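You operate a simulated robot arm through the tools that you are given. There is no shell and no other tool. Be economical: measure what you need, move in short steps, check, and stop when the job is done.

You are at the controls of a simulated two-armed robot. One attempt, no reset.

TASK
Wipe up the spill on the assembly table with the rag and put it back.

The check looks at the end state, three seconds after you hand in, the way a careful person would. Anything else that was tipped, shoved, dropped, spilled or broken makes it a failure.

THE ROBOT
Two 7-joint arms with two-finger parallel grippers on one trunk, on a base that drives. Base frame: it is fixed to the floor where the robot stands at the start and does not move with it; the origin is under the middle of the robot, x ahead of it, y to its left, z up. Readings come in mm, rad, newtons and seconds.
The left shoulder is at the start at [50, 161, 1148], the right one opposite. Places, roughly: rag [700, 0, 900]. Payload 3.43 kg a hand.
The TCP of each hand is the grasp point between the finger pads, 30 mm short of the fingertips. In the tool frame z runs along the fingers and y along their closing line. The gripper opens to 94 mm. The fingers are 28 mm wide and 10 mm thick; the gripper's body (50 by 96 mm) begins 55 mm behind the TCP.
Orientation is told as [roll, pitch, yaw] about the base's x, y, z axes, in that order, counted from this pose: with the fingers straight down and closing along the base's y, the tool's x points along the base's -x, its y along +y and its z along -z.

THE INTERFACE
- The arms move only by the tool arm_command. It takes "left_deltas", "right_deltas" or both (then of equal length, played together; a hand with none holds still); each is a list of rows, each a list of 2 entries, a list of its own where there are three numbers: the shift along the base's x, y, z in mm, then the turn, a rotation vector about the base's x, y, z in rad. In form: [[[tx, ty, tz], [wx, wy, wz]], ...]. A call has 1 to 20 rows; each row is the pose to reach, as a shift and turn from the pose commanded when the call began. "left_fingers" and "right_fingers" are, for a hand that has rows, the gripper command, from -1 (shut) to 1 (fully open), values between in proportion, set as the call begins (left out, the last holds). A row lasts 0.2 s, in which the tool goes at most 50 mm and 0.15 rad; a call with a longer step from one row to the next is refused whole, and so is a gripper value outside its range. Where a pose cannot be reached the arm comes as near as it can. A force on the tool above 40 N (or 10 N above the force at the start of the call, whichever is more), or a blocked arm, ends the call early, and 0.2 s more pass. The fingers move at their own pace (about 45 mm/s each) and stop on an object; they squeeze with about 27 N. The grip force told is the motor's: it shows also when the fingers shut on nothing. Time passes only in rows, and 0.2 s behind the last, so rows that repeat a pose let the fingers close. The reply holds the time, the measured pose of the TCP, the force on the tool along the base axes, the opening and the grip force, in the units named above and with some noise, with the torque about the TCP (base axes, N m) and any sound that the robot's microphone picked up.
- Cameras (640 x 400 px; columns grow to the right, rows downward): "scene" is now at [119.5, 37.9, 1274.2]; the picture's right is [0.42, -0.91, 0.00], its down [-0.50, -0.23, -0.84] and it looks along [0.76, 0.35, -0.55] (base axes); focal length 262 px, centre (320, 200). "left" rides on the left gripper at [76, -14, -102] in its tool frame; the picture's right is [0.18, 0.98, 0.00], its down [-0.75, 0.14, -0.64] and it looks along [-0.63, 0.12, 0.77] (tool axes); focal length 243 px, centre (320, 200). "right" rides on the right gripper at [76, 14, -102] in its tool frame; the picture's right is [-0.18, 0.98, 0.00], its down [-0.75, -0.14, -0.64] and it looks along [-0.63, -0.12, 0.77] (tool axes); focal length 243 px, centre (320, 200). There is no depth. A picture from a camera that has moved, and an enlarged one, comes with that camera's place and axes in the base frame and with its lens.
- capture(camera): a new picture of that camera. The clock stands still meanwhile.
- lift_body(by): slides the trunk up (or, below 0, down) by that many mm; the arms and the scene camera ride with it, the base frame stays. It gives what a move gives, with no picture.
- steer(legs): drives the robot by 1 to 6 legs, each [ahead, left, turn to the left] in mm, mm and rad, along the robot's own axes; the way and the turn of a leg run together, so that a leg with both is an arc; at most 1500 mm and 3.142 rad a leg. The arms and the cameras ride along, it lands a little off, and it stops where it bumps. It gives what a move gives.
- aim_head(pan, tilt): turns the head with the scene camera to pan (to the left, within 1.396 rad either way) and tilt (down, from -0.506 to 1.204), counted from straight ahead of the robot. It gives what a move gives.
- close_up(camera, box): a new picture of the part [left, top, right, bottom] of that camera's present view, enlarged. The clock stands still meanwhile.
- finish_job(): hands the job in; it is judged then, once.

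Work in short steps. Places have to be worked out from the pictures, the camera data and where the tool is seen: move nearer, look again, correct. Check each grasp and each placing, and mend what went wrong. You have 120 turns and 88 pictures in all, those below and enlarged ones among them. Open the grippers and draw the arms clear of the work before you hand the job in, unless the task says otherwise; then end with one line.

The tools are called as name(argument=value, ...) on one line, values as JSON. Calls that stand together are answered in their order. arm_command: Moves the arms, as the interface text tells. Its arguments: {"type":"object","properties":{"left_deltas":{"type":"array","items":{"type":"array"}},"left_fingers":{"type":"number"},"right_deltas":{"type":"array","items":{"type":"array"}},"right_fingers":{"type":"number"}},"required":[]} The other tools are called the same way: lift_body (by) slides the trunk up or down; steer (legs) drives the base; aim_head (pan, tilt) turns the head that bears the scene camera; capture (camera) takes a picture; close_up (camera, box) takes an enlarged picture of a part of a camera's view; finish_job () hands the job in.

At the start:

```text
clock: 0.0
left_position: [354.3, 348.1, 1037.2]
left_ee_rot: [0.0, 0.001, 0.0]
left_ft_force: [0.6, -0.6, -0.4]
left_torque: [-0.02, 0.02, 0.05]
left_gripper_width: 93.9
left_gripper_force: 0.0
right_position: [409.8, 1.2, 1086.3]
right_ee_rot: [0.001, 0.001, 0.0]
right_ft_force: [-0.2, 0.5, 0.2]
right_torque: [0.01, 0.01, 0.02]
right_gripper_width: 94.1
right_gripper_force: 0.1
trunk travel left (down, up): [-175.0, 92.0]
robot x, y, heading: [0.3, 2.0, 0.007]
head pan, tilt: [0.429, 0.581]
```

scene: 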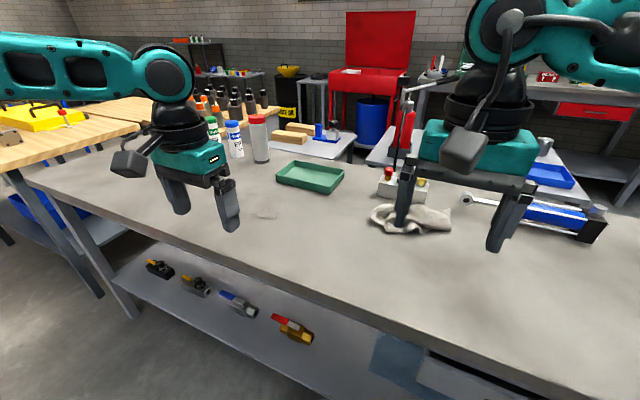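
right: 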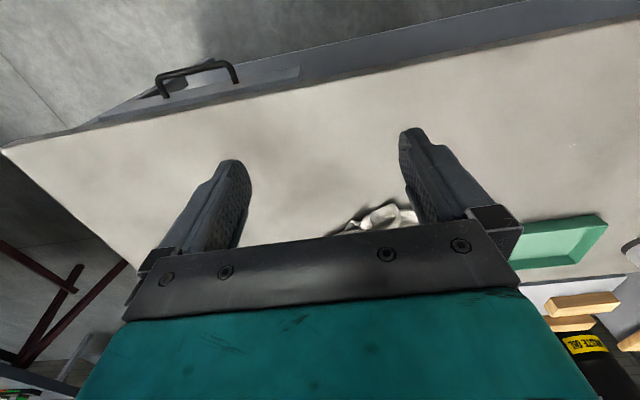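
left: 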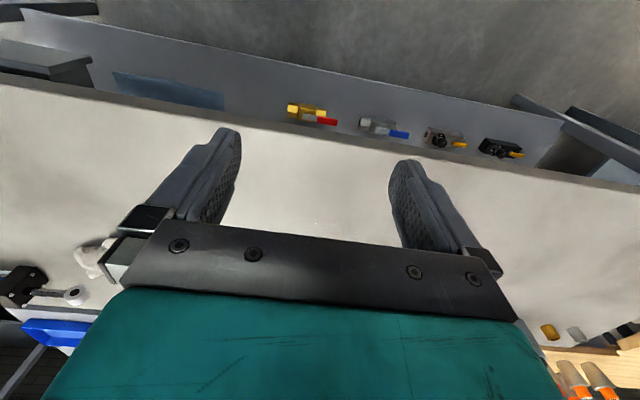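

The rag lies near the middle of the table; I see a faint mark near (265,215) which may be the spill. I enlarge the view for detail.

close_up(camera="scene", box=[200, 150, 360, 250])

close_up(camera="scene", box=[350, 140, 510, 240])

```text
4.00 times, centred on (280, 200) of scene
camera zoom: at [119.5, 37.9, 1274.2], right [0.42, -0.91, 0.0], down [-0.5, -0.23, -0.84], along [0.76, 0.35, -0.55], focal length 1048 px, centre (480, 200)
```

zoom: 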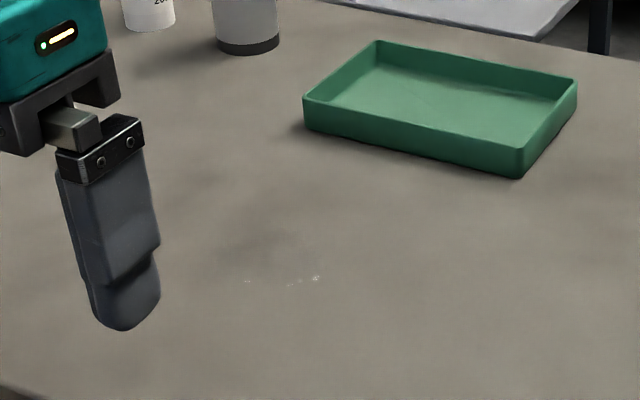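

```text
4.00 times, centred on (430, 190) of scene
camera zoom: at [119.5, 37.9, 1274.2], right [0.42, -0.91, 0.0], down [-0.5, -0.23, -0.84], along [0.76, 0.35, -0.55], focal length 1048 px, centre (-120, 240)
```

zoom: 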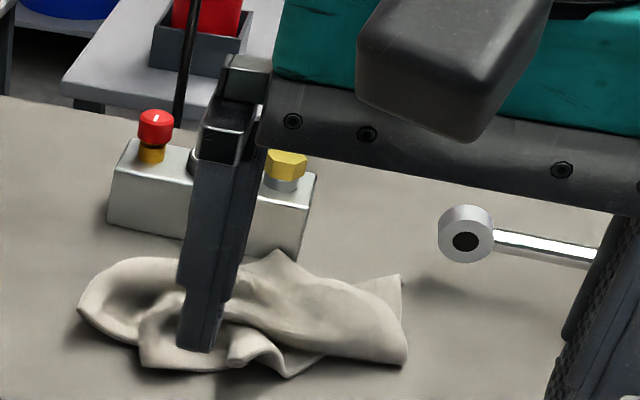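

The glints put the spill near [615, 424, 805]; the left camera should see it between the fingers. I zoom there.

close_up(camera="left", box=[232, 150, 392, 250])

close_up(camera="left", box=[0, 200, 160, 300])

```text
4.00 times, centred on (312, 200) of left
camera zoom: at [277.2, 331.8, 1140.4], right [-0.18, 0.98, 0.0], down [0.75, 0.14, 0.64], along [0.63, 0.12, -0.77], focal length 970 px, centre (352, 200)
```

zoom: 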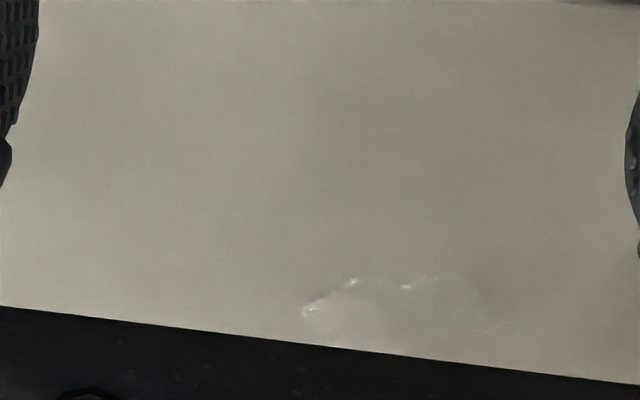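

```text
4.00 times, centred on (80, 250) of left
camera zoom: at [277.2, 331.8, 1140.4], right [-0.18, 0.98, 0.0], down [0.75, 0.14, 0.64], along [0.63, 0.12, -0.77], focal length 970 px, centre (1280, 0)
```

zoom: 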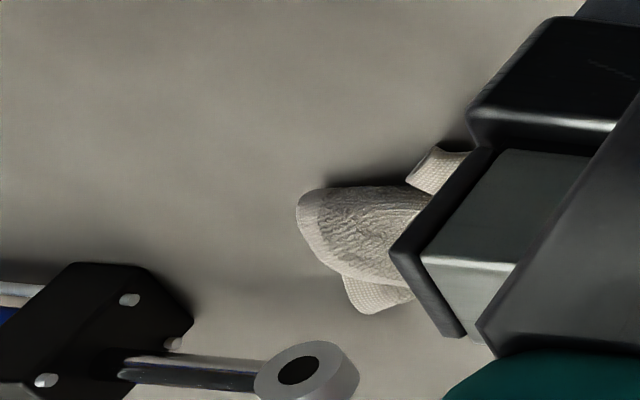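

A clear puddle: its near rim runs roughly from [630,372] to [600,417] to [615,466], with the far side hidden by the gripper. I shift the left hand forward to see it whole, and raise the right one slightly to see the rag.

arm_command(left_deltas=[[[40, 0, 10], [0, 0, 0]], [[80, 0, 20], [0, 0, 0]], [[120, 0, 30], [0, 0, 0]], [[140, 0, 30], [0, 0, 0]]], right_deltas=[[[40, 0, 10], [0, 0, 0]], [[80, 0, 20], [0, 0, 0]], [[120, 0, 30], [0, 0, 0]], [[150, 0, 30], [0, 0, 0]]])

capture(camera="left")

capture(camera="right")

```text
clock: 1.0
left_position: [493.1, 348.2, 1067.2]
left_ee_rot: [-0.001, -0.001, -0.001]
left_ft_force: [0.1, -0.1, 0.3]
left_torque: [-0.06, -0.02, -0.02]
left_gripper_width: 94.1
left_gripper_force: 0.0
right_position: [560.0, 2.2, 1116.0]
right_ee_rot: [0.0, 0.001, 0.001]
right_ft_force: [-0.2, -0.5, -0.2]
right_torque: [-0.02, -0.01, 0.03]
right_gripper_width: 94.2
right_gripper_force: 0.1
trunk travel left (down, up): [-175.0, 92.0]
robot x, y, heading: [4.9, -0.1, 0.002]
head pan, tilt: [0.429, 0.581]
```

```text
80 pictures are left
camera left: at [417.6, 333.0, 1169.5], right [-0.18, 0.98, 0.0], down [0.75, 0.14, 0.64], along [0.63, 0.12, -0.77], focal length 243 px, centre (320, 200)
```

left: 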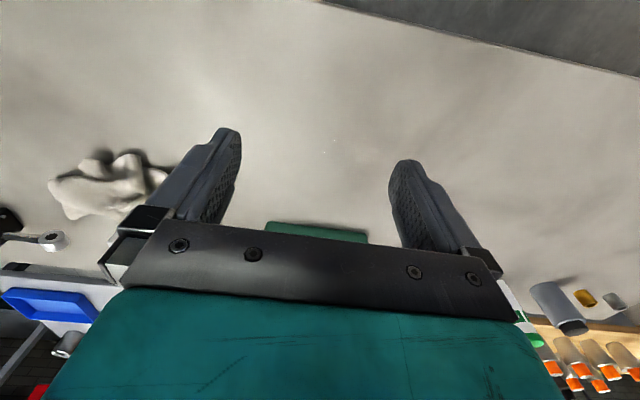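

```text
79 pictures are left
camera right: at [484.9, 15.3, 1221.3], right [0.18, 0.98, 0.0], down [0.75, -0.14, 0.64], along [0.63, -0.12, -0.77], focal length 243 px, centre (320, 200)
```

right: 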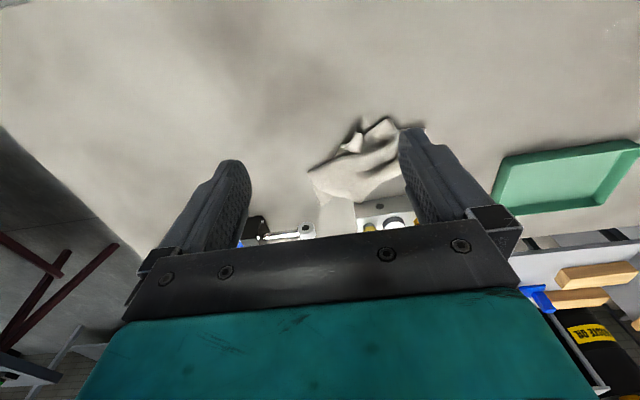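

The whole puddle should now be between the left camera's fingers. I zoom on it and on the rag.

close_up(camera="left", box=[232, 100, 408, 210])

close_up(camera="right", box=[240, 90, 432, 240])

close_up(camera="left", box=[0, 110, 192, 260])

```text
3.64 times, centred on (320, 155) of left
camera zoom: at [417.6, 333.0, 1169.5], right [-0.18, 0.98, 0.0], down [0.75, 0.14, 0.64], along [0.63, 0.12, -0.77], focal length 882 px, centre (320, 364)
```

zoom: 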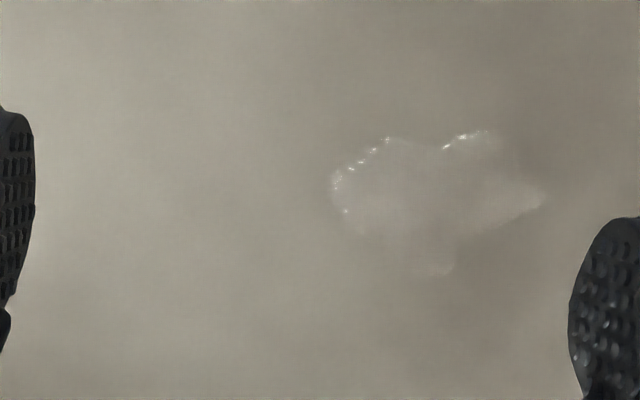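

```text
2.67 times, centred on (336, 165) of right
camera zoom: at [484.9, 15.3, 1221.3], right [0.18, 0.98, 0.0], down [0.75, -0.14, 0.64], along [0.63, -0.12, -0.77], focal length 647 px, centre (277, 293)
```

zoom: 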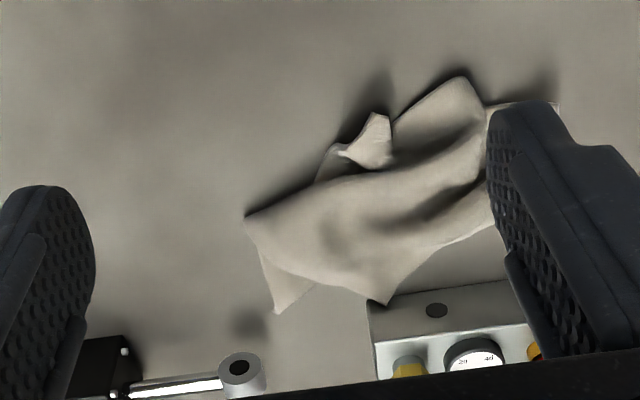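

```text
2.67 times, centred on (96, 185) of left
camera zoom: at [417.6, 333.0, 1169.5], right [-0.18, 0.98, 0.0], down [0.75, 0.14, 0.64], along [0.63, 0.12, -0.77], focal length 647 px, centre (917, 240)
```

zoom: 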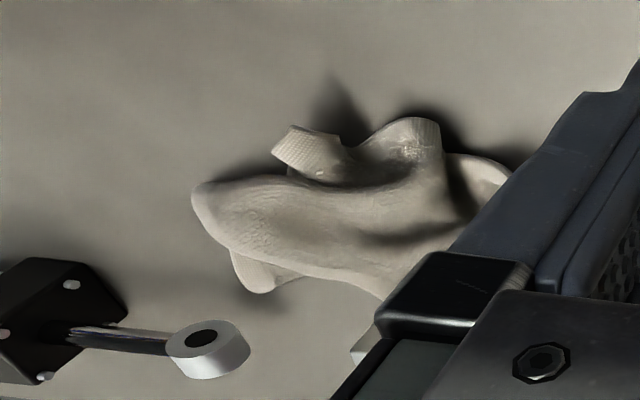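

Puddle about x 570–655, y 370–478 (centre [610,424]); rag about x 655–843, y −58–130 (centre [745,40]), out of reach from here. I pull the hands back, then drive ahead 150 mm.

arm_command(left_deltas=[[[-40, 0, 0], [0, 0, 0]], [[-80, 0, 0], [0, 0, 0]], [[-120, 0, 0], [0, 0, 0]], [[-150, 0, 0], [0, 0, 0]]], right_deltas=[[[-40, 0, 0], [0, 0, 0]], [[-80, 0, 0], [0, 0, 0]], [[-120, 0, 0], [0, 0, 0]], [[-150, 0, 0], [0, 0, 0]]])

steer(legs=[[150, 0, 0]])

aim_head(pan=0.15, tilt=0.75)

capture(camera="scene")

```text
clock: 2.0
left_position: [342.7, 348.2, 1068.8]
left_ee_rot: [-0.001, 0.0, 0.002]
left_ft_force: [0.1, -0.8, 0.1]
left_torque: [0.01, 0.01, -0.03]
left_gripper_width: 93.8
left_gripper_force: 0.1
right_position: [409.0, 1.9, 1115.8]
right_ee_rot: [0.001, 0.001, -0.002]
right_ft_force: [0.9, 0.0, -0.5]
right_torque: [0.02, -0.02, -0.01]
right_gripper_width: 94.2
right_gripper_force: 0.2
trunk travel left (down, up): [-175.0, 92.0]
robot x, y, heading: [2.9, -1.9, -0.002]
head pan, tilt: [0.429, 0.581]
```

```text
clock: 3.4
left_position: [471.6, 347.8, 1068.3]
left_ee_rot: [0.001, -0.001, 0.004]
left_ft_force: [0.2, 0.3, -0.3]
left_torque: [-0.02, 0.0, -0.01]
left_gripper_width: 94.1
left_gripper_force: 0.2
right_position: [538.4, 1.3, 1115.4]
right_ee_rot: [0.0, 0.003, -0.002]
right_ft_force: [-0.5, -0.1, 0.3]
right_torque: [0.0, -0.01, -0.03]
right_gripper_width: 93.8
right_gripper_force: 0.1
trunk travel left (down, up): [-175.0, 92.0]
robot x, y, heading: [128.1, 1.8, 0.003]
head pan, tilt: [0.429, 0.581]
stopped in leg 1: the robot was blocked; the commanded pose is now the measured one
```

```text
clock: 4.2
left_position: [471.3, 349.6, 1068.7]
left_ee_rot: [-0.001, 0.0, 0.003]
left_ft_force: [0.1, 0.1, 0.5]
left_torque: [-0.02, 0.0, -0.01]
left_gripper_width: 94.3
left_gripper_force: 0.0
right_position: [539.9, 2.6, 1116.3]
right_ee_rot: [0.001, 0.002, -0.001]
right_ft_force: [0.3, 0.6, -0.4]
right_torque: [0.0, 0.03, -0.01]
right_gripper_width: 93.9
right_gripper_force: 0.1
trunk travel left (down, up): [-175.0, 92.0]
robot x, y, heading: [125.4, 0.9, 0.0]
head pan, tilt: [0.15, 0.75]
```

```text
75 pictures are left
camera scene: at [249.5, 13.6, 1259.7], right [0.15, -0.99, 0.0], down [-0.67, -0.1, -0.73], along [0.72, 0.11, -0.68], focal length 262 px, centre (320, 200)
```

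scene: 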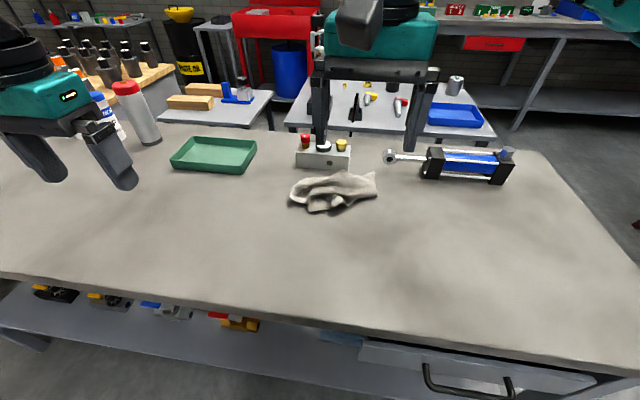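

The base touched the table at x≈128 but nothing shifted. I back off 12 mm and look closely at the rag.

steer(legs=[[-12, 0, 0]])

close_up(camera="scene", box=[270, 125, 398, 225])

close_up(camera="left", box=[0, 90, 192, 240])

```text
clock: 5.0
left_position: [459.5, 347.4, 1068.5]
left_ee_rot: [0.001, 0.001, 0.003]
left_ft_force: [-0.1, -0.5, -0.2]
left_torque: [0.0, 0.01, 0.02]
left_gripper_width: 93.8
left_gripper_force: 0.0
right_position: [527.7, 1.4, 1116.4]
right_ee_rot: [-0.001, 0.001, -0.002]
right_ft_force: [0.3, 0.0, 0.0]
right_torque: [0.0, -0.02, 0.01]
right_gripper_width: 94.1
right_gripper_force: 0.2
trunk travel left (down, up): [-175.0, 92.0]
robot x, y, heading: [118.7, 2.1, 0.005]
head pan, tilt: [0.15, 0.75]
```

```text
4.00 times, centred on (334, 175) of scene
camera zoom: at [237.0, 13.5, 1259.7], right [0.15, -0.99, 0.0], down [-0.67, -0.1, -0.73], along [0.72, 0.11, -0.68], focal length 1048 px, centre (264, 300)
```

zoom: 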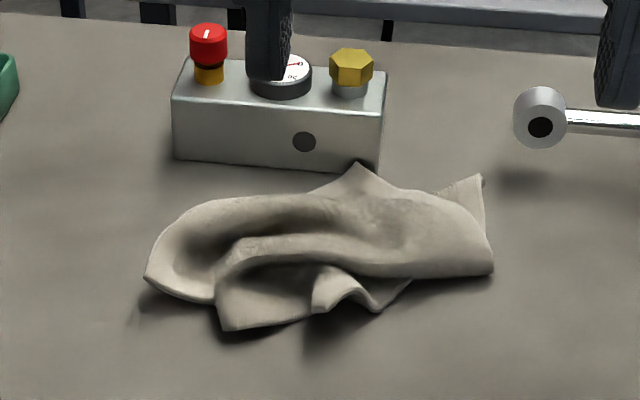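

```text
2.67 times, centred on (96, 165) of left
camera zoom: at [383.0, 333.0, 1170.7], right [-0.19, 0.98, 0.0], down [0.75, 0.14, 0.64], along [0.63, 0.12, -0.77], focal length 647 px, centre (917, 293)
```

zoom: 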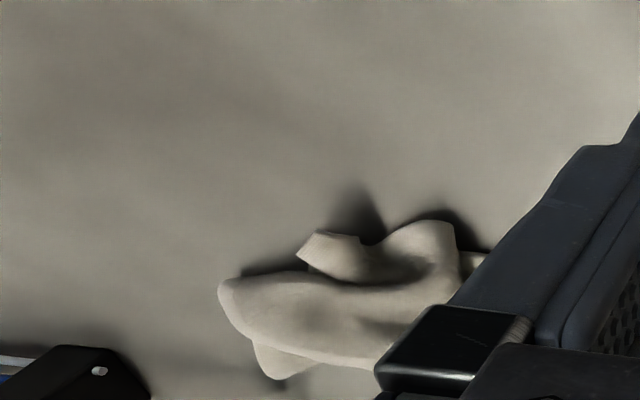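

The rag has a main ridge along y near x≈750. I bring the right hand closer above it for a clear look between the fingers.

arm_command(right_deltas=[[[25, 15, -20], [0, 0, 0]], [[50, 30, -40], [0, 0, 0]], [[70, 45, -66], [0, 0, 0]]])

close_up(camera="right", box=[192, 50, 448, 250])

```text
clock: 5.8
left_position: [460.3, 347.9, 1067.8]
left_ee_rot: [0.0, 0.002, 0.003]
left_ft_force: [0.3, 0.2, 0.4]
left_torque: [0.02, -0.02, -0.02]
left_gripper_width: 94.1
left_gripper_force: 0.0
right_position: [598.2, 47.5, 1048.1]
right_ee_rot: [0.0, 0.002, -0.003]
right_ft_force: [0.0, 0.3, -0.2]
right_torque: [-0.02, -0.01, 0.0]
right_gripper_width: 93.8
right_gripper_force: 0.2
trunk travel left (down, up): [-175.0, 92.0]
robot x, y, heading: [121.3, -0.3, 0.004]
head pan, tilt: [0.15, 0.75]
```

```text
2.00 times, centred on (320, 150) of right
camera zoom: at [523.9, 62.0, 1152.8], right [0.18, 0.98, 0.0], down [0.76, -0.14, 0.64], along [0.63, -0.12, -0.77], focal length 485 px, centre (320, 300)
```

zoom: 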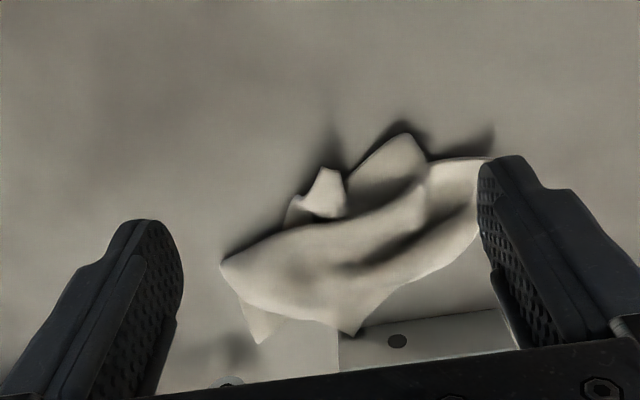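

The crest runs from about [747,−66] to [694,104], with a valley behind it at [757,72] and front rim at x≈658. I will pinch the crest at [707,68], closing across it (yaw about −1.27), and first hover there at z≈930.

arm_command(right_deltas=[[[12, 2, -13], [0, 0, -0.14]], [[24, 4, -26], [0, 0, -0.28]], [[36, 7, -39], [0, 0, -0.42]], [[48, 9, -52], [0, 0, -0.56]], [[60, 12, -65], [0, 0, -0.7]], [[72, 14, -78], [0, 0, -0.84]], [[84, 16, -91], [0, 0, -0.98]], [[96, 18, -104], [0, 0, -1.12]], [[109, 21, -118], [0, 0, -1.27]], [[109, 21, -118], [0, 0, -1.27]]], right_fingers=1)

capture(camera="right")

capture(camera="scene")

```text
clock: 8.0
left_position: [461.0, 347.6, 1068.4]
left_ee_rot: [0.0, -0.001, 0.003]
left_ft_force: [-0.1, 0.1, 0.0]
left_torque: [-0.01, 0.0, 0.01]
left_gripper_width: 94.0
left_gripper_force: 0.0
right_position: [691.8, 60.7, 935.3]
right_ee_rot: [0.0, 0.001, -1.276]
right_ft_force: [-0.8, -0.2, 0.1]
right_torque: [0.01, -0.03, 0.02]
right_gripper_width: 94.1
right_gripper_force: 0.1
right hand out of reach, approached as far as the arm can: row 8, 9, 10
trunk travel left (down, up): [-175.0, 92.0]
robot x, y, heading: [117.1, 0.3, 0.002]
head pan, tilt: [0.15, 0.75]
```

```text
71 pictures are left
camera right: at [684.1, 137.7, 1039.4], right [0.99, 0.11, 0.0], down [0.09, -0.76, 0.64], along [0.07, -0.64, -0.77], focal length 243 px, centre (320, 200)
```

right: 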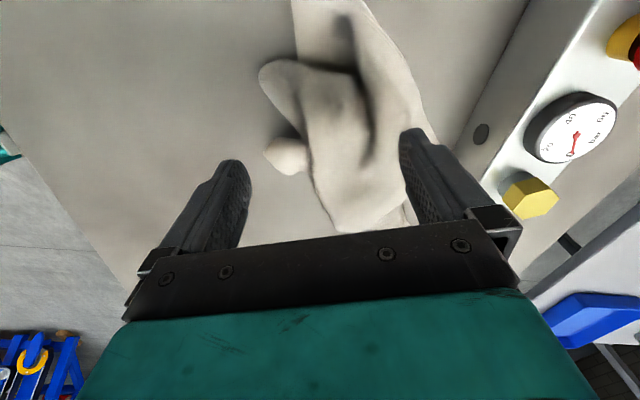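

```text
70 pictures are left
camera scene: at [237.7, 13.6, 1259.6], right [0.15, -0.99, 0.0], down [-0.67, -0.1, -0.73], along [0.72, 0.11, -0.68], focal length 262 px, centre (320, 200)
```

scene: 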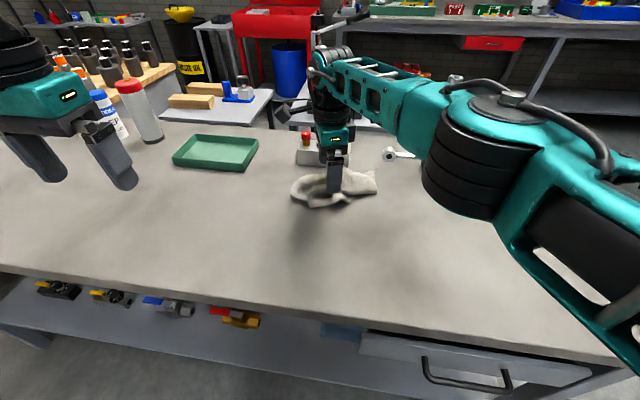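

The reach limit was hit (about 15 mm short). I drive the base 200 mm left so the rag lies to the right hand's own side, then bring the hand back over it.

steer(legs=[[0, 200, 0]])

```text
clock: 9.6
left_position: [459.2, 548.9, 1067.9]
left_ee_rot: [-0.001, 0.0, 0.003]
left_ft_force: [0.4, -1.0, -0.6]
left_torque: [0.01, -0.01, 0.0]
left_gripper_width: 93.7
left_gripper_force: 0.2
right_position: [691.3, 262.2, 936.2]
right_ee_rot: [0.001, 0.001, -1.272]
right_ft_force: [-0.3, 0.5, -0.1]
right_torque: [-0.02, -0.03, -0.02]
right_gripper_width: 94.0
right_gripper_force: 0.0
trunk travel left (down, up): [-175.0, 92.0]
robot x, y, heading: [114.3, 196.3, -0.002]
head pan, tilt: [0.15, 0.75]
```

Now the hand goes back over the rag, hovering at about y=68.

arm_command(right_deltas=[[[0, -48, 0], [0, 0, 0]], [[0, -96, 0], [0, 0, 0]], [[0, -144, 0], [0, 0, 0]], [[0, -192, 0], [0, 0, 0]], [[0, -192, 0], [0, 0, 0]]])

capture(camera="right")

capture(camera="scene")

```text
clock: 10.8
left_position: [459.0, 548.5, 1068.0]
left_ee_rot: [0.003, -0.001, 0.004]
left_ft_force: [0.4, 0.3, -0.5]
left_torque: [0.01, 0.04, 0.03]
left_gripper_width: 94.1
left_gripper_force: 0.0
right_position: [691.1, 70.5, 935.8]
right_ee_rot: [0.001, 0.002, -1.27]
right_ft_force: [0.7, -0.5, 0.3]
right_torque: [-0.07, 0.0, 0.0]
right_gripper_width: 94.0
right_gripper_force: 0.1
trunk travel left (down, up): [-175.0, 92.0]
robot x, y, heading: [112.0, 199.2, 0.001]
head pan, tilt: [0.15, 0.75]
```

```text
69 pictures are left
camera right: at [683.3, 145.5, 1040.0], right [0.99, 0.11, 0.0], down [0.09, -0.76, 0.64], along [0.07, -0.64, -0.77], focal length 243 px, centre (320, 200)
```

right: 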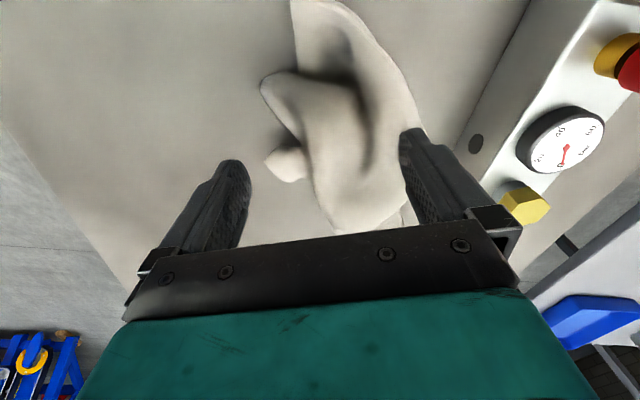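

```text
68 pictures are left
camera scene: at [237.5, 214.1, 1259.6], right [0.15, -0.99, 0.0], down [-0.67, -0.1, -0.73], along [0.72, 0.11, -0.68], focal length 262 px, centre (320, 200)
```

scene: 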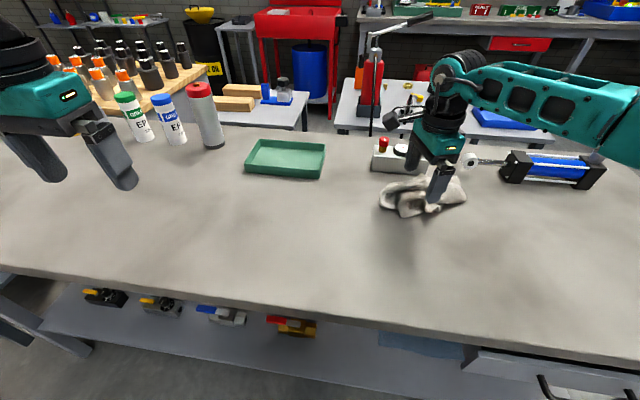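

The ridge crest passes under the hand near [700,72], valley behind at [742,54] — fingers straddle it well. I descend straight in two-stage steps watching force.

arm_command(right_deltas=[[[5, 0, -25], [0, 0, 0]], [[6, 0, -50], [0, 0, 0]], [[6, 0, -65], [0, 0, 0]], [[6, 0, -75], [0, 0, 0]], [[6, 0, -75], [0, 0, 0]]])

close_up(camera="right", box=[160, 40, 480, 240])

close_up(camera="scene", box=[360, 140, 488, 220])

```text
clock: 11.8
left_position: [459.1, 548.5, 1067.8]
left_ee_rot: [0.0, -0.001, 0.004]
left_ft_force: [0.1, 0.4, -0.2]
left_torque: [0.02, -0.02, -0.05]
left_gripper_width: 94.0
left_gripper_force: 0.0
right_position: [702.5, 69.7, 871.4]
right_ee_rot: [0.018, 0.001, -1.273]
right_ft_force: [-2.0, -0.2, 19.0]
right_torque: [-0.32, 0.35, -0.02]
right_gripper_width: 94.1
right_gripper_force: 0.0
trunk travel left (down, up): [-175.0, 92.0]
robot x, y, heading: [120.7, 199.7, -0.0]
head pan, tilt: [0.15, 0.75]
stopped in row 5 (right hand): the force on the tool passed its limit (the readings are from after the stop); the commanded pose is now the measured one
```

```text
2.00 times, centred on (320, 140) of right
camera zoom: at [692.5, 145.4, 976.7], right [0.99, 0.11, 0.02], down [0.07, -0.77, 0.64], along [0.08, -0.63, -0.77], focal length 485 px, centre (320, 320)
```

zoom: 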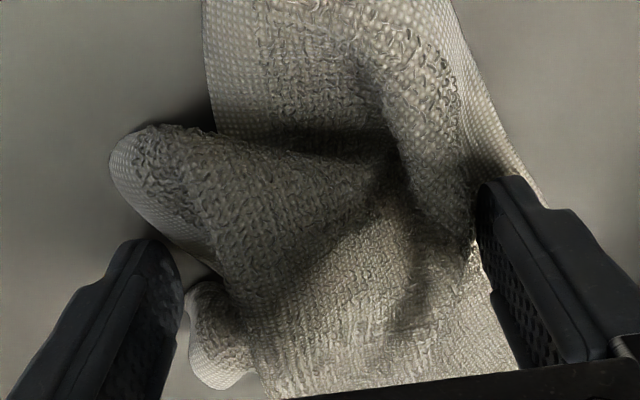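

```text
5.00 times, centred on (424, 180) of scene
camera zoom: at [236.4, 214.0, 1259.8], right [0.15, -0.99, 0.0], down [-0.67, -0.1, -0.73], along [0.72, 0.11, -0.68], focal length 1310 px, centre (-200, 300)
```

zoom: 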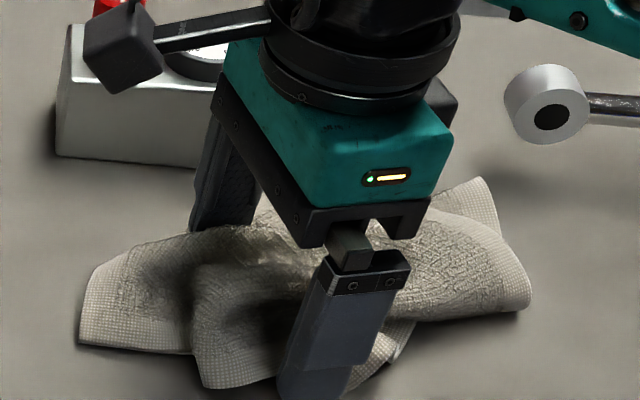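

The rear finger landed on the second fold (tip z≈841). The valley between the folds is near [724,87], so I lift 25 mm, shift −x about 27 mm and descend again so the rear finger enters the valley.

arm_command(right_deltas=[[[0, 0, 25], [0, 0, 0]], [[-27, 2, 25], [-0.018, 0, 0]], [[-27, 2, 5], [-0.018, 0, 0]], [[-27, 2, -8], [-0.018, 0, 0]], [[-27, 2, -18], [-0.018, 0, 0]], [[-27, 2, -26], [-0.018, 0, 0]], [[-27, 2, -26], [-0.018, 0, 0]]])

close_up(camera="right", box=[160, 40, 480, 240])

```text
clock: 12.9
left_position: [459.1, 548.6, 1069.0]
left_ee_rot: [0.002, 0.001, 0.002]
left_ft_force: [-0.1, -0.2, -0.3]
left_torque: [-0.02, 0.04, -0.03]
left_gripper_width: 94.3
left_gripper_force: 0.0
right_position: [677.2, 73.1, 870.3]
right_ee_rot: [0.029, -0.014, -1.275]
right_ft_force: [-6.0, -1.8, 17.6]
right_torque: [0.04, 0.33, 0.06]
right_gripper_width: 93.9
right_gripper_force: 0.0
trunk travel left (down, up): [-175.0, 92.0]
robot x, y, heading: [117.1, 202.8, -0.002]
head pan, tilt: [0.15, 0.75]
stopped in row 5 (right hand): the force on the tool passed its limit (the readings are from after the stop); the commanded pose is now the measured one
```

```text
2.00 times, centred on (320, 140) of right
camera zoom: at [667.4, 148.6, 975.0], right [0.99, 0.11, 0.03], down [0.06, -0.76, 0.65], along [0.09, -0.64, -0.76], focal length 485 px, centre (320, 320)
```

zoom: 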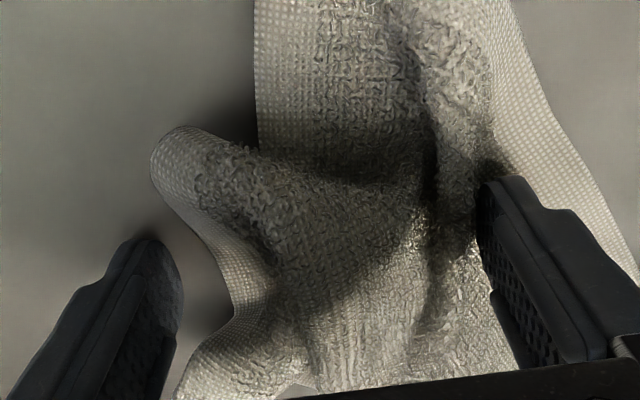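

The rag seems to have deformed or shifted a bit under the touch. I lift 40 mm and look at the whole thing again.

arm_command(right_deltas=[[[0, 0, 20], [0, 0, 0]], [[0, 0, 60], [-0.03, 0.015, 0]], [[0, 0, 60], [-0.03, 0.015, 0]]])

capture(camera="right")

close_up(camera="scene", box=[360, 140, 488, 220])

```text
clock: 13.7
left_position: [459.3, 548.2, 1067.1]
left_ee_rot: [0.001, 0.0, 0.002]
left_ft_force: [-0.6, -0.2, 0.7]
left_torque: [0.0, 0.01, 0.04]
left_gripper_width: 93.9
left_gripper_force: 0.2
right_position: [677.4, 71.7, 928.0]
right_ee_rot: [0.001, -0.038, -1.278]
right_ft_force: [-0.2, 0.8, 0.2]
right_torque: [-0.01, -0.02, -0.02]
right_gripper_width: 94.1
right_gripper_force: 0.0
trunk travel left (down, up): [-175.0, 92.0]
robot x, y, heading: [114.6, 198.9, 0.004]
head pan, tilt: [0.15, 0.75]
```

```text
64 pictures are left
camera right: at [669.7, 150.8, 1029.0], right [0.99, 0.11, 0.01], down [0.08, -0.74, 0.67], along [0.08, -0.67, -0.74], focal length 243 px, centre (320, 200)
```

right: 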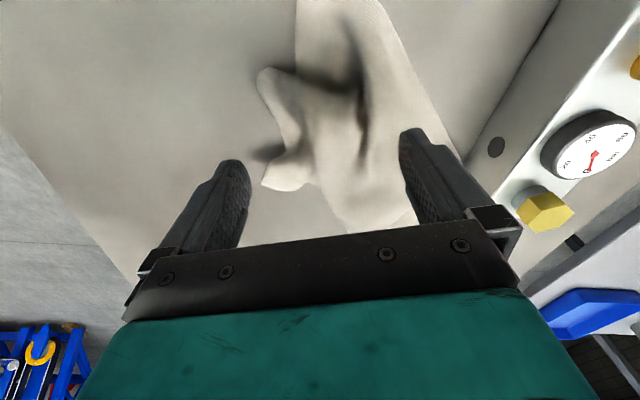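

```text
5.00 times, centred on (424, 180) of scene
camera zoom: at [237.4, 213.5, 1259.6], right [0.15, -0.99, 0.0], down [-0.67, -0.1, -0.73], along [0.72, 0.11, -0.68], focal length 1310 px, centre (-200, 300)
```

zoom: 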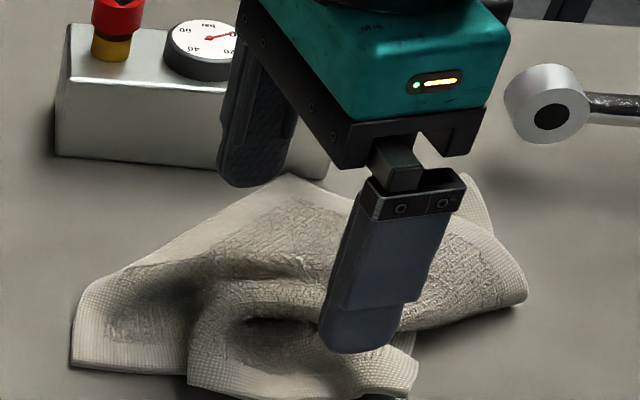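

The rag is a true cloth: it deformed and the fold is now lower. The ridge at y≈72 spans x 651 to the valley at 715, so I narrow the opening to ~74 mm, centre at x≈681, and descend gently with small steps.

arm_command(right_deltas=[[[3, 0, -20], [0, 0.0, 0]], [[4, 0, -40], [0, 0.035, 0]], [[4, 0, -50], [0, 0.035, 0]], [[4, 0, -55], [0, 0.035, 0]], [[4, 0, -60], [0, 0.035, 0]], [[4, 0, -65], [0, 0.035, 0]], [[4, 0, -69], [0, 0.035, 0]], [[4, 0, -73], [0, 0.035, 0]], [[4, 0, -77], [0, 0.035, 0]], [[4, 0, -81], [0, 0.035, 0]], [[4, 0, -84], [0, 0.035, 0]], [[4, 0, -87], [0, 0.035, 0]]], right_fingers=0.57)

close_up(camera="right", box=[160, 40, 480, 240])

```text
clock: 15.2
left_position: [460.1, 548.3, 1068.7]
left_ee_rot: [0.002, 0.001, 0.001]
left_ft_force: [1.0, 0.0, -0.4]
left_torque: [0.0, 0.02, 0.03]
left_gripper_width: 93.9
left_gripper_force: 0.0
right_position: [687.0, 71.9, 873.2]
right_ee_rot: [-0.011, -0.026, -1.279]
right_ft_force: [-2.8, -1.4, 17.6]
right_torque: [0.16, -0.54, 0.0]
right_gripper_width: 72.0
right_gripper_force: 0.1
trunk travel left (down, up): [-175.0, 92.0]
robot x, y, heading: [118.2, 199.9, -0.003]
head pan, tilt: [0.15, 0.75]
stopped in row 7 (right hand): the force on the tool passed its limit (the readings are from after the stop); the commanded pose is now the measured one
```

```text
2.00 times, centred on (320, 140) of right
camera zoom: at [680.4, 151.3, 975.5], right [0.99, 0.11, -0.01], down [0.08, -0.74, 0.66], along [0.06, -0.66, -0.75], focal length 485 px, centre (320, 320)
```

zoom: 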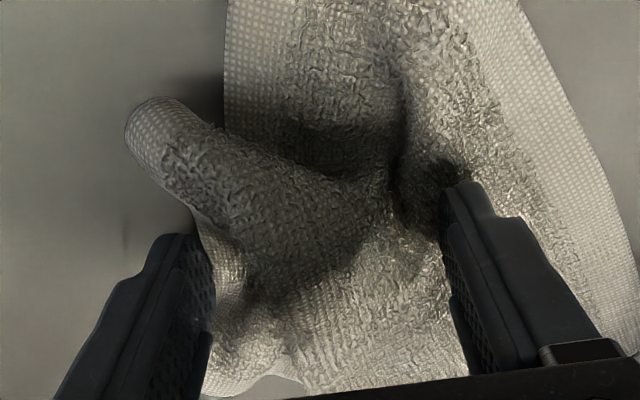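

The tips rest on the cloth at about z=843; the ridge lies between the fingers. I try closing here to see how the cloth gathers.

arm_command(right_deltas=[[[0, 0, 0], [0, 0, 0]], [[0, 0, 0], [0, 0, 0]], [[0, 0, 0], [0, 0, 0]], [[0, 0, 0], [0, 0, 0]], [[0, 0, 0], [0, 0, 0]], [[0, 0, 0], [0, 0, 0]]], right_fingers=-1)

close_up(camera="right", box=[160, 40, 480, 240])

```text
clock: 16.6
left_position: [458.7, 548.3, 1067.9]
left_ee_rot: [-0.001, -0.001, 0.002]
left_ft_force: [-0.1, 0.9, 0.4]
left_torque: [0.01, -0.02, 0.02]
left_gripper_width: 94.0
left_gripper_force: 0.1
right_position: [685.4, 72.5, 873.1]
right_ee_rot: [-0.013, -0.028, -1.28]
right_ft_force: [2.3, 1.1, 22.8]
right_torque: [0.19, -0.23, -0.01]
right_gripper_width: 13.8
right_gripper_force: 26.7
trunk travel left (down, up): [-175.0, 92.0]
robot x, y, heading: [115.9, 199.0, 0.005]
head pan, tilt: [0.15, 0.75]
```

```text
2.00 times, centred on (320, 140) of right
camera zoom: at [679.1, 151.4, 974.6], right [0.99, 0.11, -0.01], down [0.09, -0.74, 0.67], along [0.06, -0.66, -0.75], focal length 485 px, centre (320, 320)
```

zoom: 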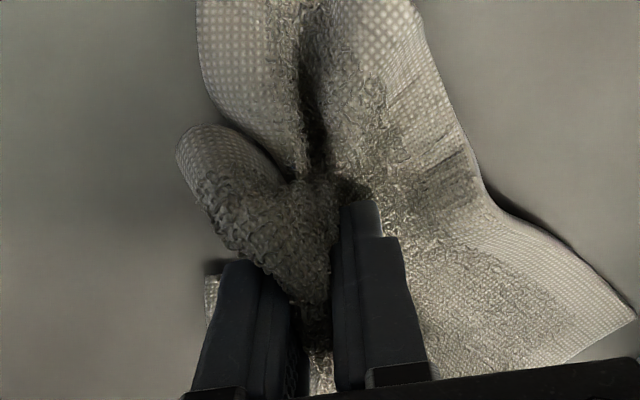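

The grip holds a bunch of cloth (13.8 mm at 27 N). I lift 90 mm and check.

arm_command(right_deltas=[[[0, 0, 20], [0, 0, 0]], [[0, 0, 45], [0, 0, 0]], [[0, 0, 70], [0, 0, 0]], [[0, 0, 95], [0, 0, 0]], [[0, 0, 120], [0, 0, 0]], [[0, 0, 120], [0, 0, 0]]])

capture(camera="scene")

capture(camera="right")

```text
clock: 18.0
left_position: [460.4, 547.3, 1067.1]
left_ee_rot: [0.002, -0.002, 0.002]
left_ft_force: [-0.1, 0.7, -0.9]
left_torque: [-0.02, 0.01, -0.01]
left_gripper_width: 93.8
left_gripper_force: 0.0
right_position: [686.3, 72.4, 989.5]
right_ee_rot: [-0.018, -0.027, -1.278]
right_ft_force: [0.2, 1.1, -0.1]
right_torque: [0.04, -0.04, 0.0]
right_gripper_width: 13.3
right_gripper_force: 27.4
trunk travel left (down, up): [-175.0, 92.0]
robot x, y, heading: [116.3, 200.5, 0.006]
head pan, tilt: [0.15, 0.75]
```

```text
60 pictures are left
camera scene: at [237.4, 213.4, 1259.6], right [0.15, -0.99, 0.0], down [-0.67, -0.1, -0.73], along [0.72, 0.11, -0.68], focal length 262 px, centre (320, 200)
```

scene: 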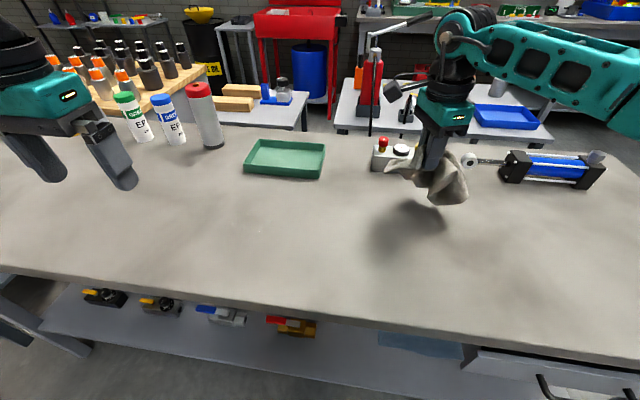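

```text
59 pictures are left
camera right: at [680.3, 151.2, 1091.4], right [0.99, 0.11, -0.01], down [0.09, -0.74, 0.66], along [0.06, -0.66, -0.75], focal length 243 px, centre (320, 200)
```

right: 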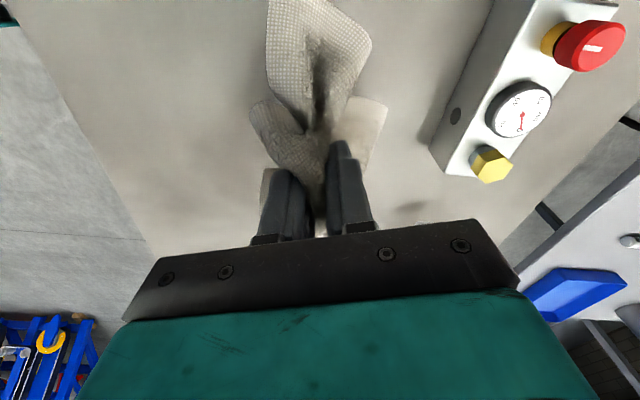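

The rag is held and hangs clear of the table. I drive 200 mm left to bring the spill in front of the right hand.

steer(legs=[[0, 200, 0]])

capture(camera="scene")

```text
clock: 19.6
left_position: [461.5, 748.3, 1068.8]
left_ee_rot: [-0.001, 0.0, 0.0]
left_ft_force: [0.2, -1.0, -0.3]
left_torque: [-0.05, -0.03, 0.04]
left_gripper_width: 93.9
left_gripper_force: 0.1
right_position: [685.9, 273.1, 989.8]
right_ee_rot: [-0.017, -0.028, -1.282]
right_ft_force: [0.1, 1.2, -0.2]
right_torque: [-0.01, -0.06, -0.02]
right_gripper_width: 13.4
right_gripper_force: 26.9
trunk travel left (down, up): [-175.0, 92.0]
robot x, y, heading: [115.1, 401.0, 0.0]
head pan, tilt: [0.15, 0.75]
```

```text
58 pictures are left
camera scene: at [237.6, 414.9, 1259.6], right [0.15, -0.99, 0.0], down [-0.67, -0.1, -0.73], along [0.72, 0.11, -0.68], focal length 262 px, centre (320, 200)
```

scene: 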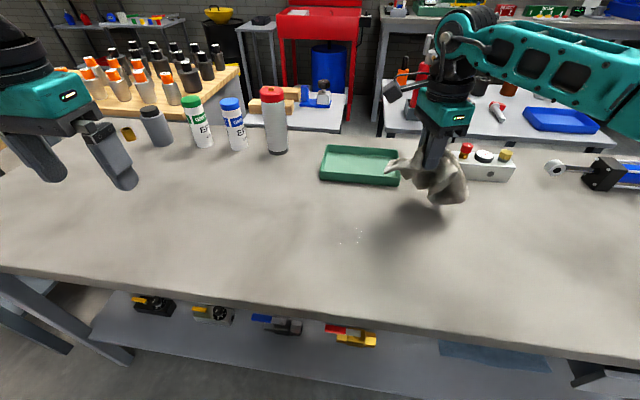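

Glints at ≈[611,405–424] agree with my estimate. I zoom on the puddle for exact extents before covering it.

close_up(camera="scene", box=[290, 200, 418, 280])

```text
5.00 times, centred on (354, 240) of scene
camera zoom: at [237.6, 414.9, 1259.6], right [0.15, -0.99, 0.0], down [-0.67, -0.1, -0.73], along [0.72, 0.11, -0.68], focal length 1310 px, centre (150, 0)
```

zoom: 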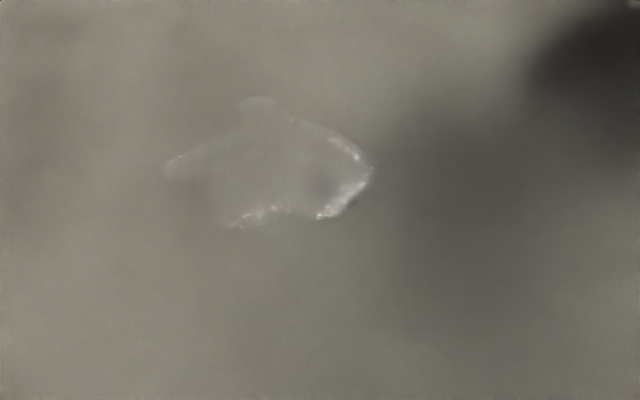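

Puddle confirmed at x 580–660, y 374–465. I move the rag above [620,420] and lower until it touches gently.

arm_command(right_deltas=[[[-13, 37, 0], [0, 0, 0]], [[-33, 75, 0], [0, 0, 0]], [[-50, 112, 0], [0, 0, 0]], [[-66, 147, 0], [0, 0, 0]], [[-66, 147, -30], [0, 0, 0]], [[-66, 147, -60], [0, 0, 0]], [[-66, 147, -85], [0, 0, 0]], [[-66, 147, -100], [0, 0, 0]], [[-66, 147, -110], [0, 0, 0]], [[-66, 147, -115], [0, 0, 0]]])

capture(camera="scene")

capture(camera="right")

```text
clock: 21.8
left_position: [459.4, 748.7, 1068.8]
left_ee_rot: [0.001, -0.001, 0.001]
left_ft_force: [0.6, 0.7, 0.3]
left_torque: [0.01, 0.0, 0.02]
left_gripper_width: 93.9
left_gripper_force: 0.2
right_position: [620.6, 418.4, 877.4]
right_ee_rot: [-0.014, -0.027, -1.28]
right_ft_force: [1.4, -3.9, 23.1]
right_torque: [-0.43, 0.08, 0.02]
right_gripper_width: 13.4
right_gripper_force: 26.9
trunk travel left (down, up): [-175.0, 92.0]
robot x, y, heading: [115.3, 398.8, 0.001]
head pan, tilt: [0.15, 0.75]
```

```text
56 pictures are left
camera scene: at [235.8, 413.9, 1260.3], right [0.15, -0.99, 0.0], down [-0.67, -0.1, -0.73], along [0.72, 0.11, -0.68], focal length 262 px, centre (320, 200)
```

scene: 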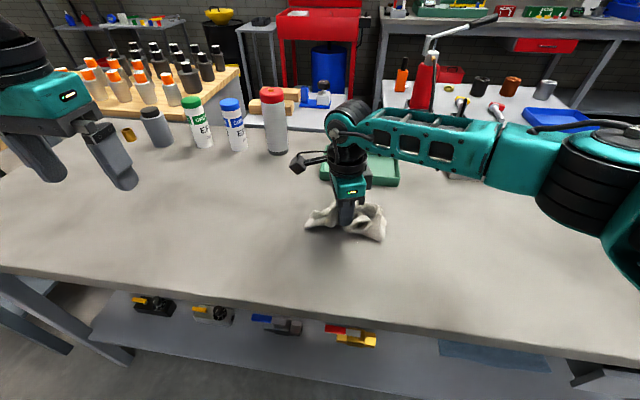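

```text
55 pictures are left
camera right: at [614.5, 498.3, 980.2], right [0.99, 0.1, -0.01], down [0.08, -0.74, 0.66], along [0.06, -0.66, -0.75], focal length 243 px, centre (320, 200)
```

right: 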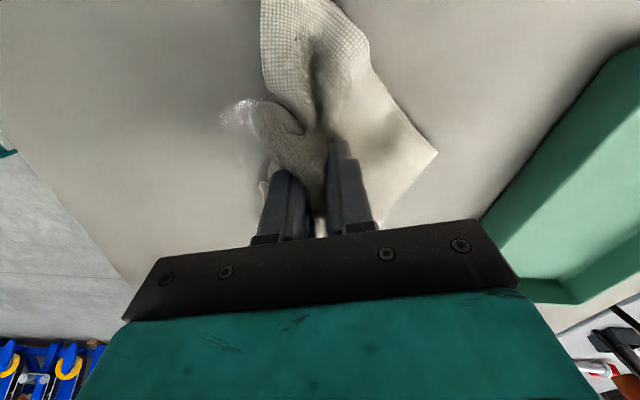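

The rag presses on the spill with ~23 N. I wipe back and forth in x at several y offsets.

arm_command(right_deltas=[[[-25, 0, 0], [0, 0, 0]], [[-50, 0, 0], [0, 0, 0]], [[-50, 25, 0], [0, 0, 0]], [[-25, 25, 0], [0, 0, 0]], [[5, 25, 0], [0, 0, 0]], [[35, 25, 0], [0, 0, 0]], [[35, 50, 0], [0, 0, 0]], [[5, 50, 0], [0, 0, 0]], [[-25, 50, 0], [0, 0, 0]], [[-50, 50, 0], [0, 0, 0]], [[-50, 20, 0], [0, 0, 0]], [[-50, -10, 0], [0, 0, 0]], [[-20, -10, 0], [0, 0, 0]], [[10, -10, 0], [0, 0, 0]], [[35, -10, 0], [0, 0, 0]], [[35, -40, 0], [0, 0, 0]], [[5, -40, 0], [0, 0, 0]], [[-25, -40, 0], [0, 0, 0]], [[-50, -40, 0], [0, 0, 0]], [[-40, -60, 0], [0, 0, 0]]])

capture(camera="scene")

capture(camera="right")

```text
clock: 26.0
left_position: [458.9, 748.1, 1067.8]
left_ee_rot: [-0.001, -0.002, 0.001]
left_ft_force: [-0.1, -0.5, -0.5]
left_torque: [-0.01, 0.05, 0.0]
left_gripper_width: 94.4
left_gripper_force: 0.2
right_position: [577.6, 362.6, 878.8]
right_ee_rot: [-0.016, -0.02, -1.278]
right_ft_force: [-6.1, 9.2, 32.6]
right_torque: [-0.14, 0.3, -0.18]
right_gripper_width: 13.6
right_gripper_force: 27.1
trunk travel left (down, up): [-175.0, 92.0]
robot x, y, heading: [116.7, 401.5, -0.004]
head pan, tilt: [0.15, 0.75]
```

```text
54 pictures are left
camera scene: at [234.6, 415.1, 1260.1], right [0.15, -0.99, 0.0], down [-0.67, -0.1, -0.73], along [0.73, 0.11, -0.68], focal length 262 px, centre (320, 200)
```

scene: 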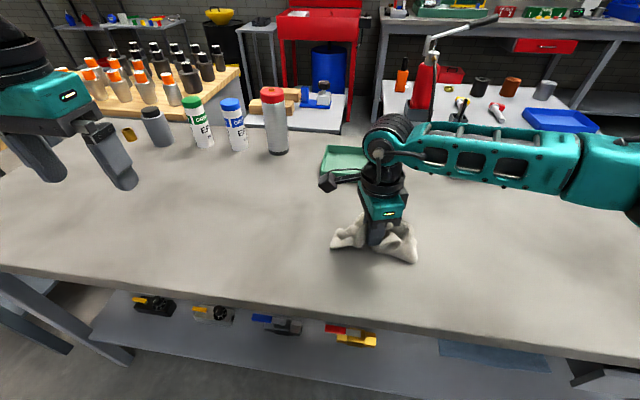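

```text
53 pictures are left
camera right: at [571.2, 440.3, 980.0], right [0.99, 0.11, -0.01], down [0.09, -0.75, 0.66], along [0.06, -0.66, -0.75], focal length 243 px, centre (320, 200)
```

right: 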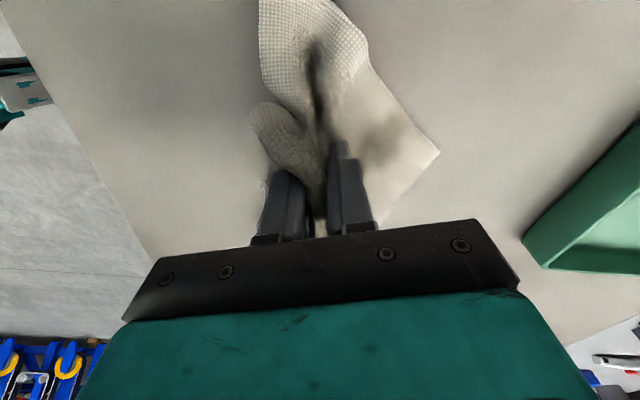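

The rag shows a damp patch, so it has soaked liquid. I lift it and move aside to inspect the spot.

arm_command(right_deltas=[[[0, 0, 30], [0, 0, 0]], [[0, 0, 70], [0, 0, 0]], [[0, 0, 110], [0, 0, 0]], [[40, -40, 115], [0, 0, 0]], [[80, -80, 115], [0, 0, 0]], [[110, -100, 115], [0, 0, 0]]])

close_up(camera="scene", box=[250, 180, 410, 300])

capture(camera="right")

```text
refused: row 4 steps farther than a row can; nothing moved
```

```text
3.33 times, centred on (330, 240) of scene
camera zoom: at [234.6, 415.1, 1260.1], right [0.15, -0.99, 0.0], down [-0.67, -0.1, -0.73], along [0.73, 0.11, -0.68], focal length 873 px, centre (287, 67)
```

zoom: 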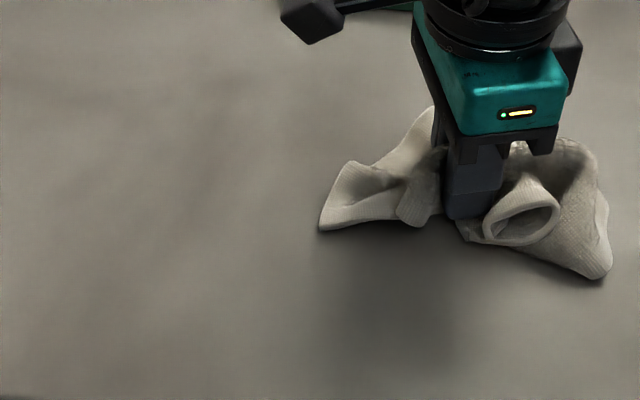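

```text
51 pictures are left
camera right: at [571.2, 440.3, 980.0], right [0.99, 0.11, -0.01], down [0.09, -0.75, 0.66], along [0.06, -0.66, -0.75], focal length 243 px, centre (320, 200)
```

right: 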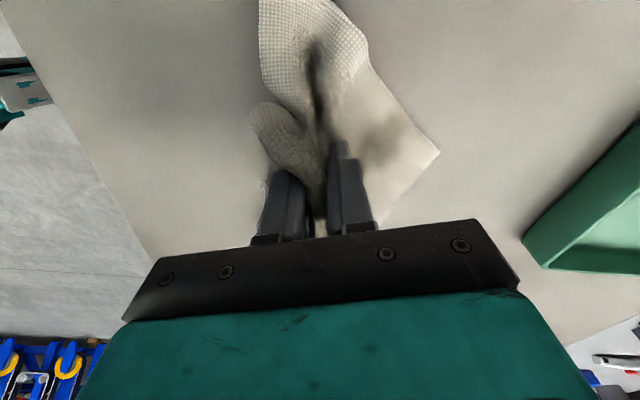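

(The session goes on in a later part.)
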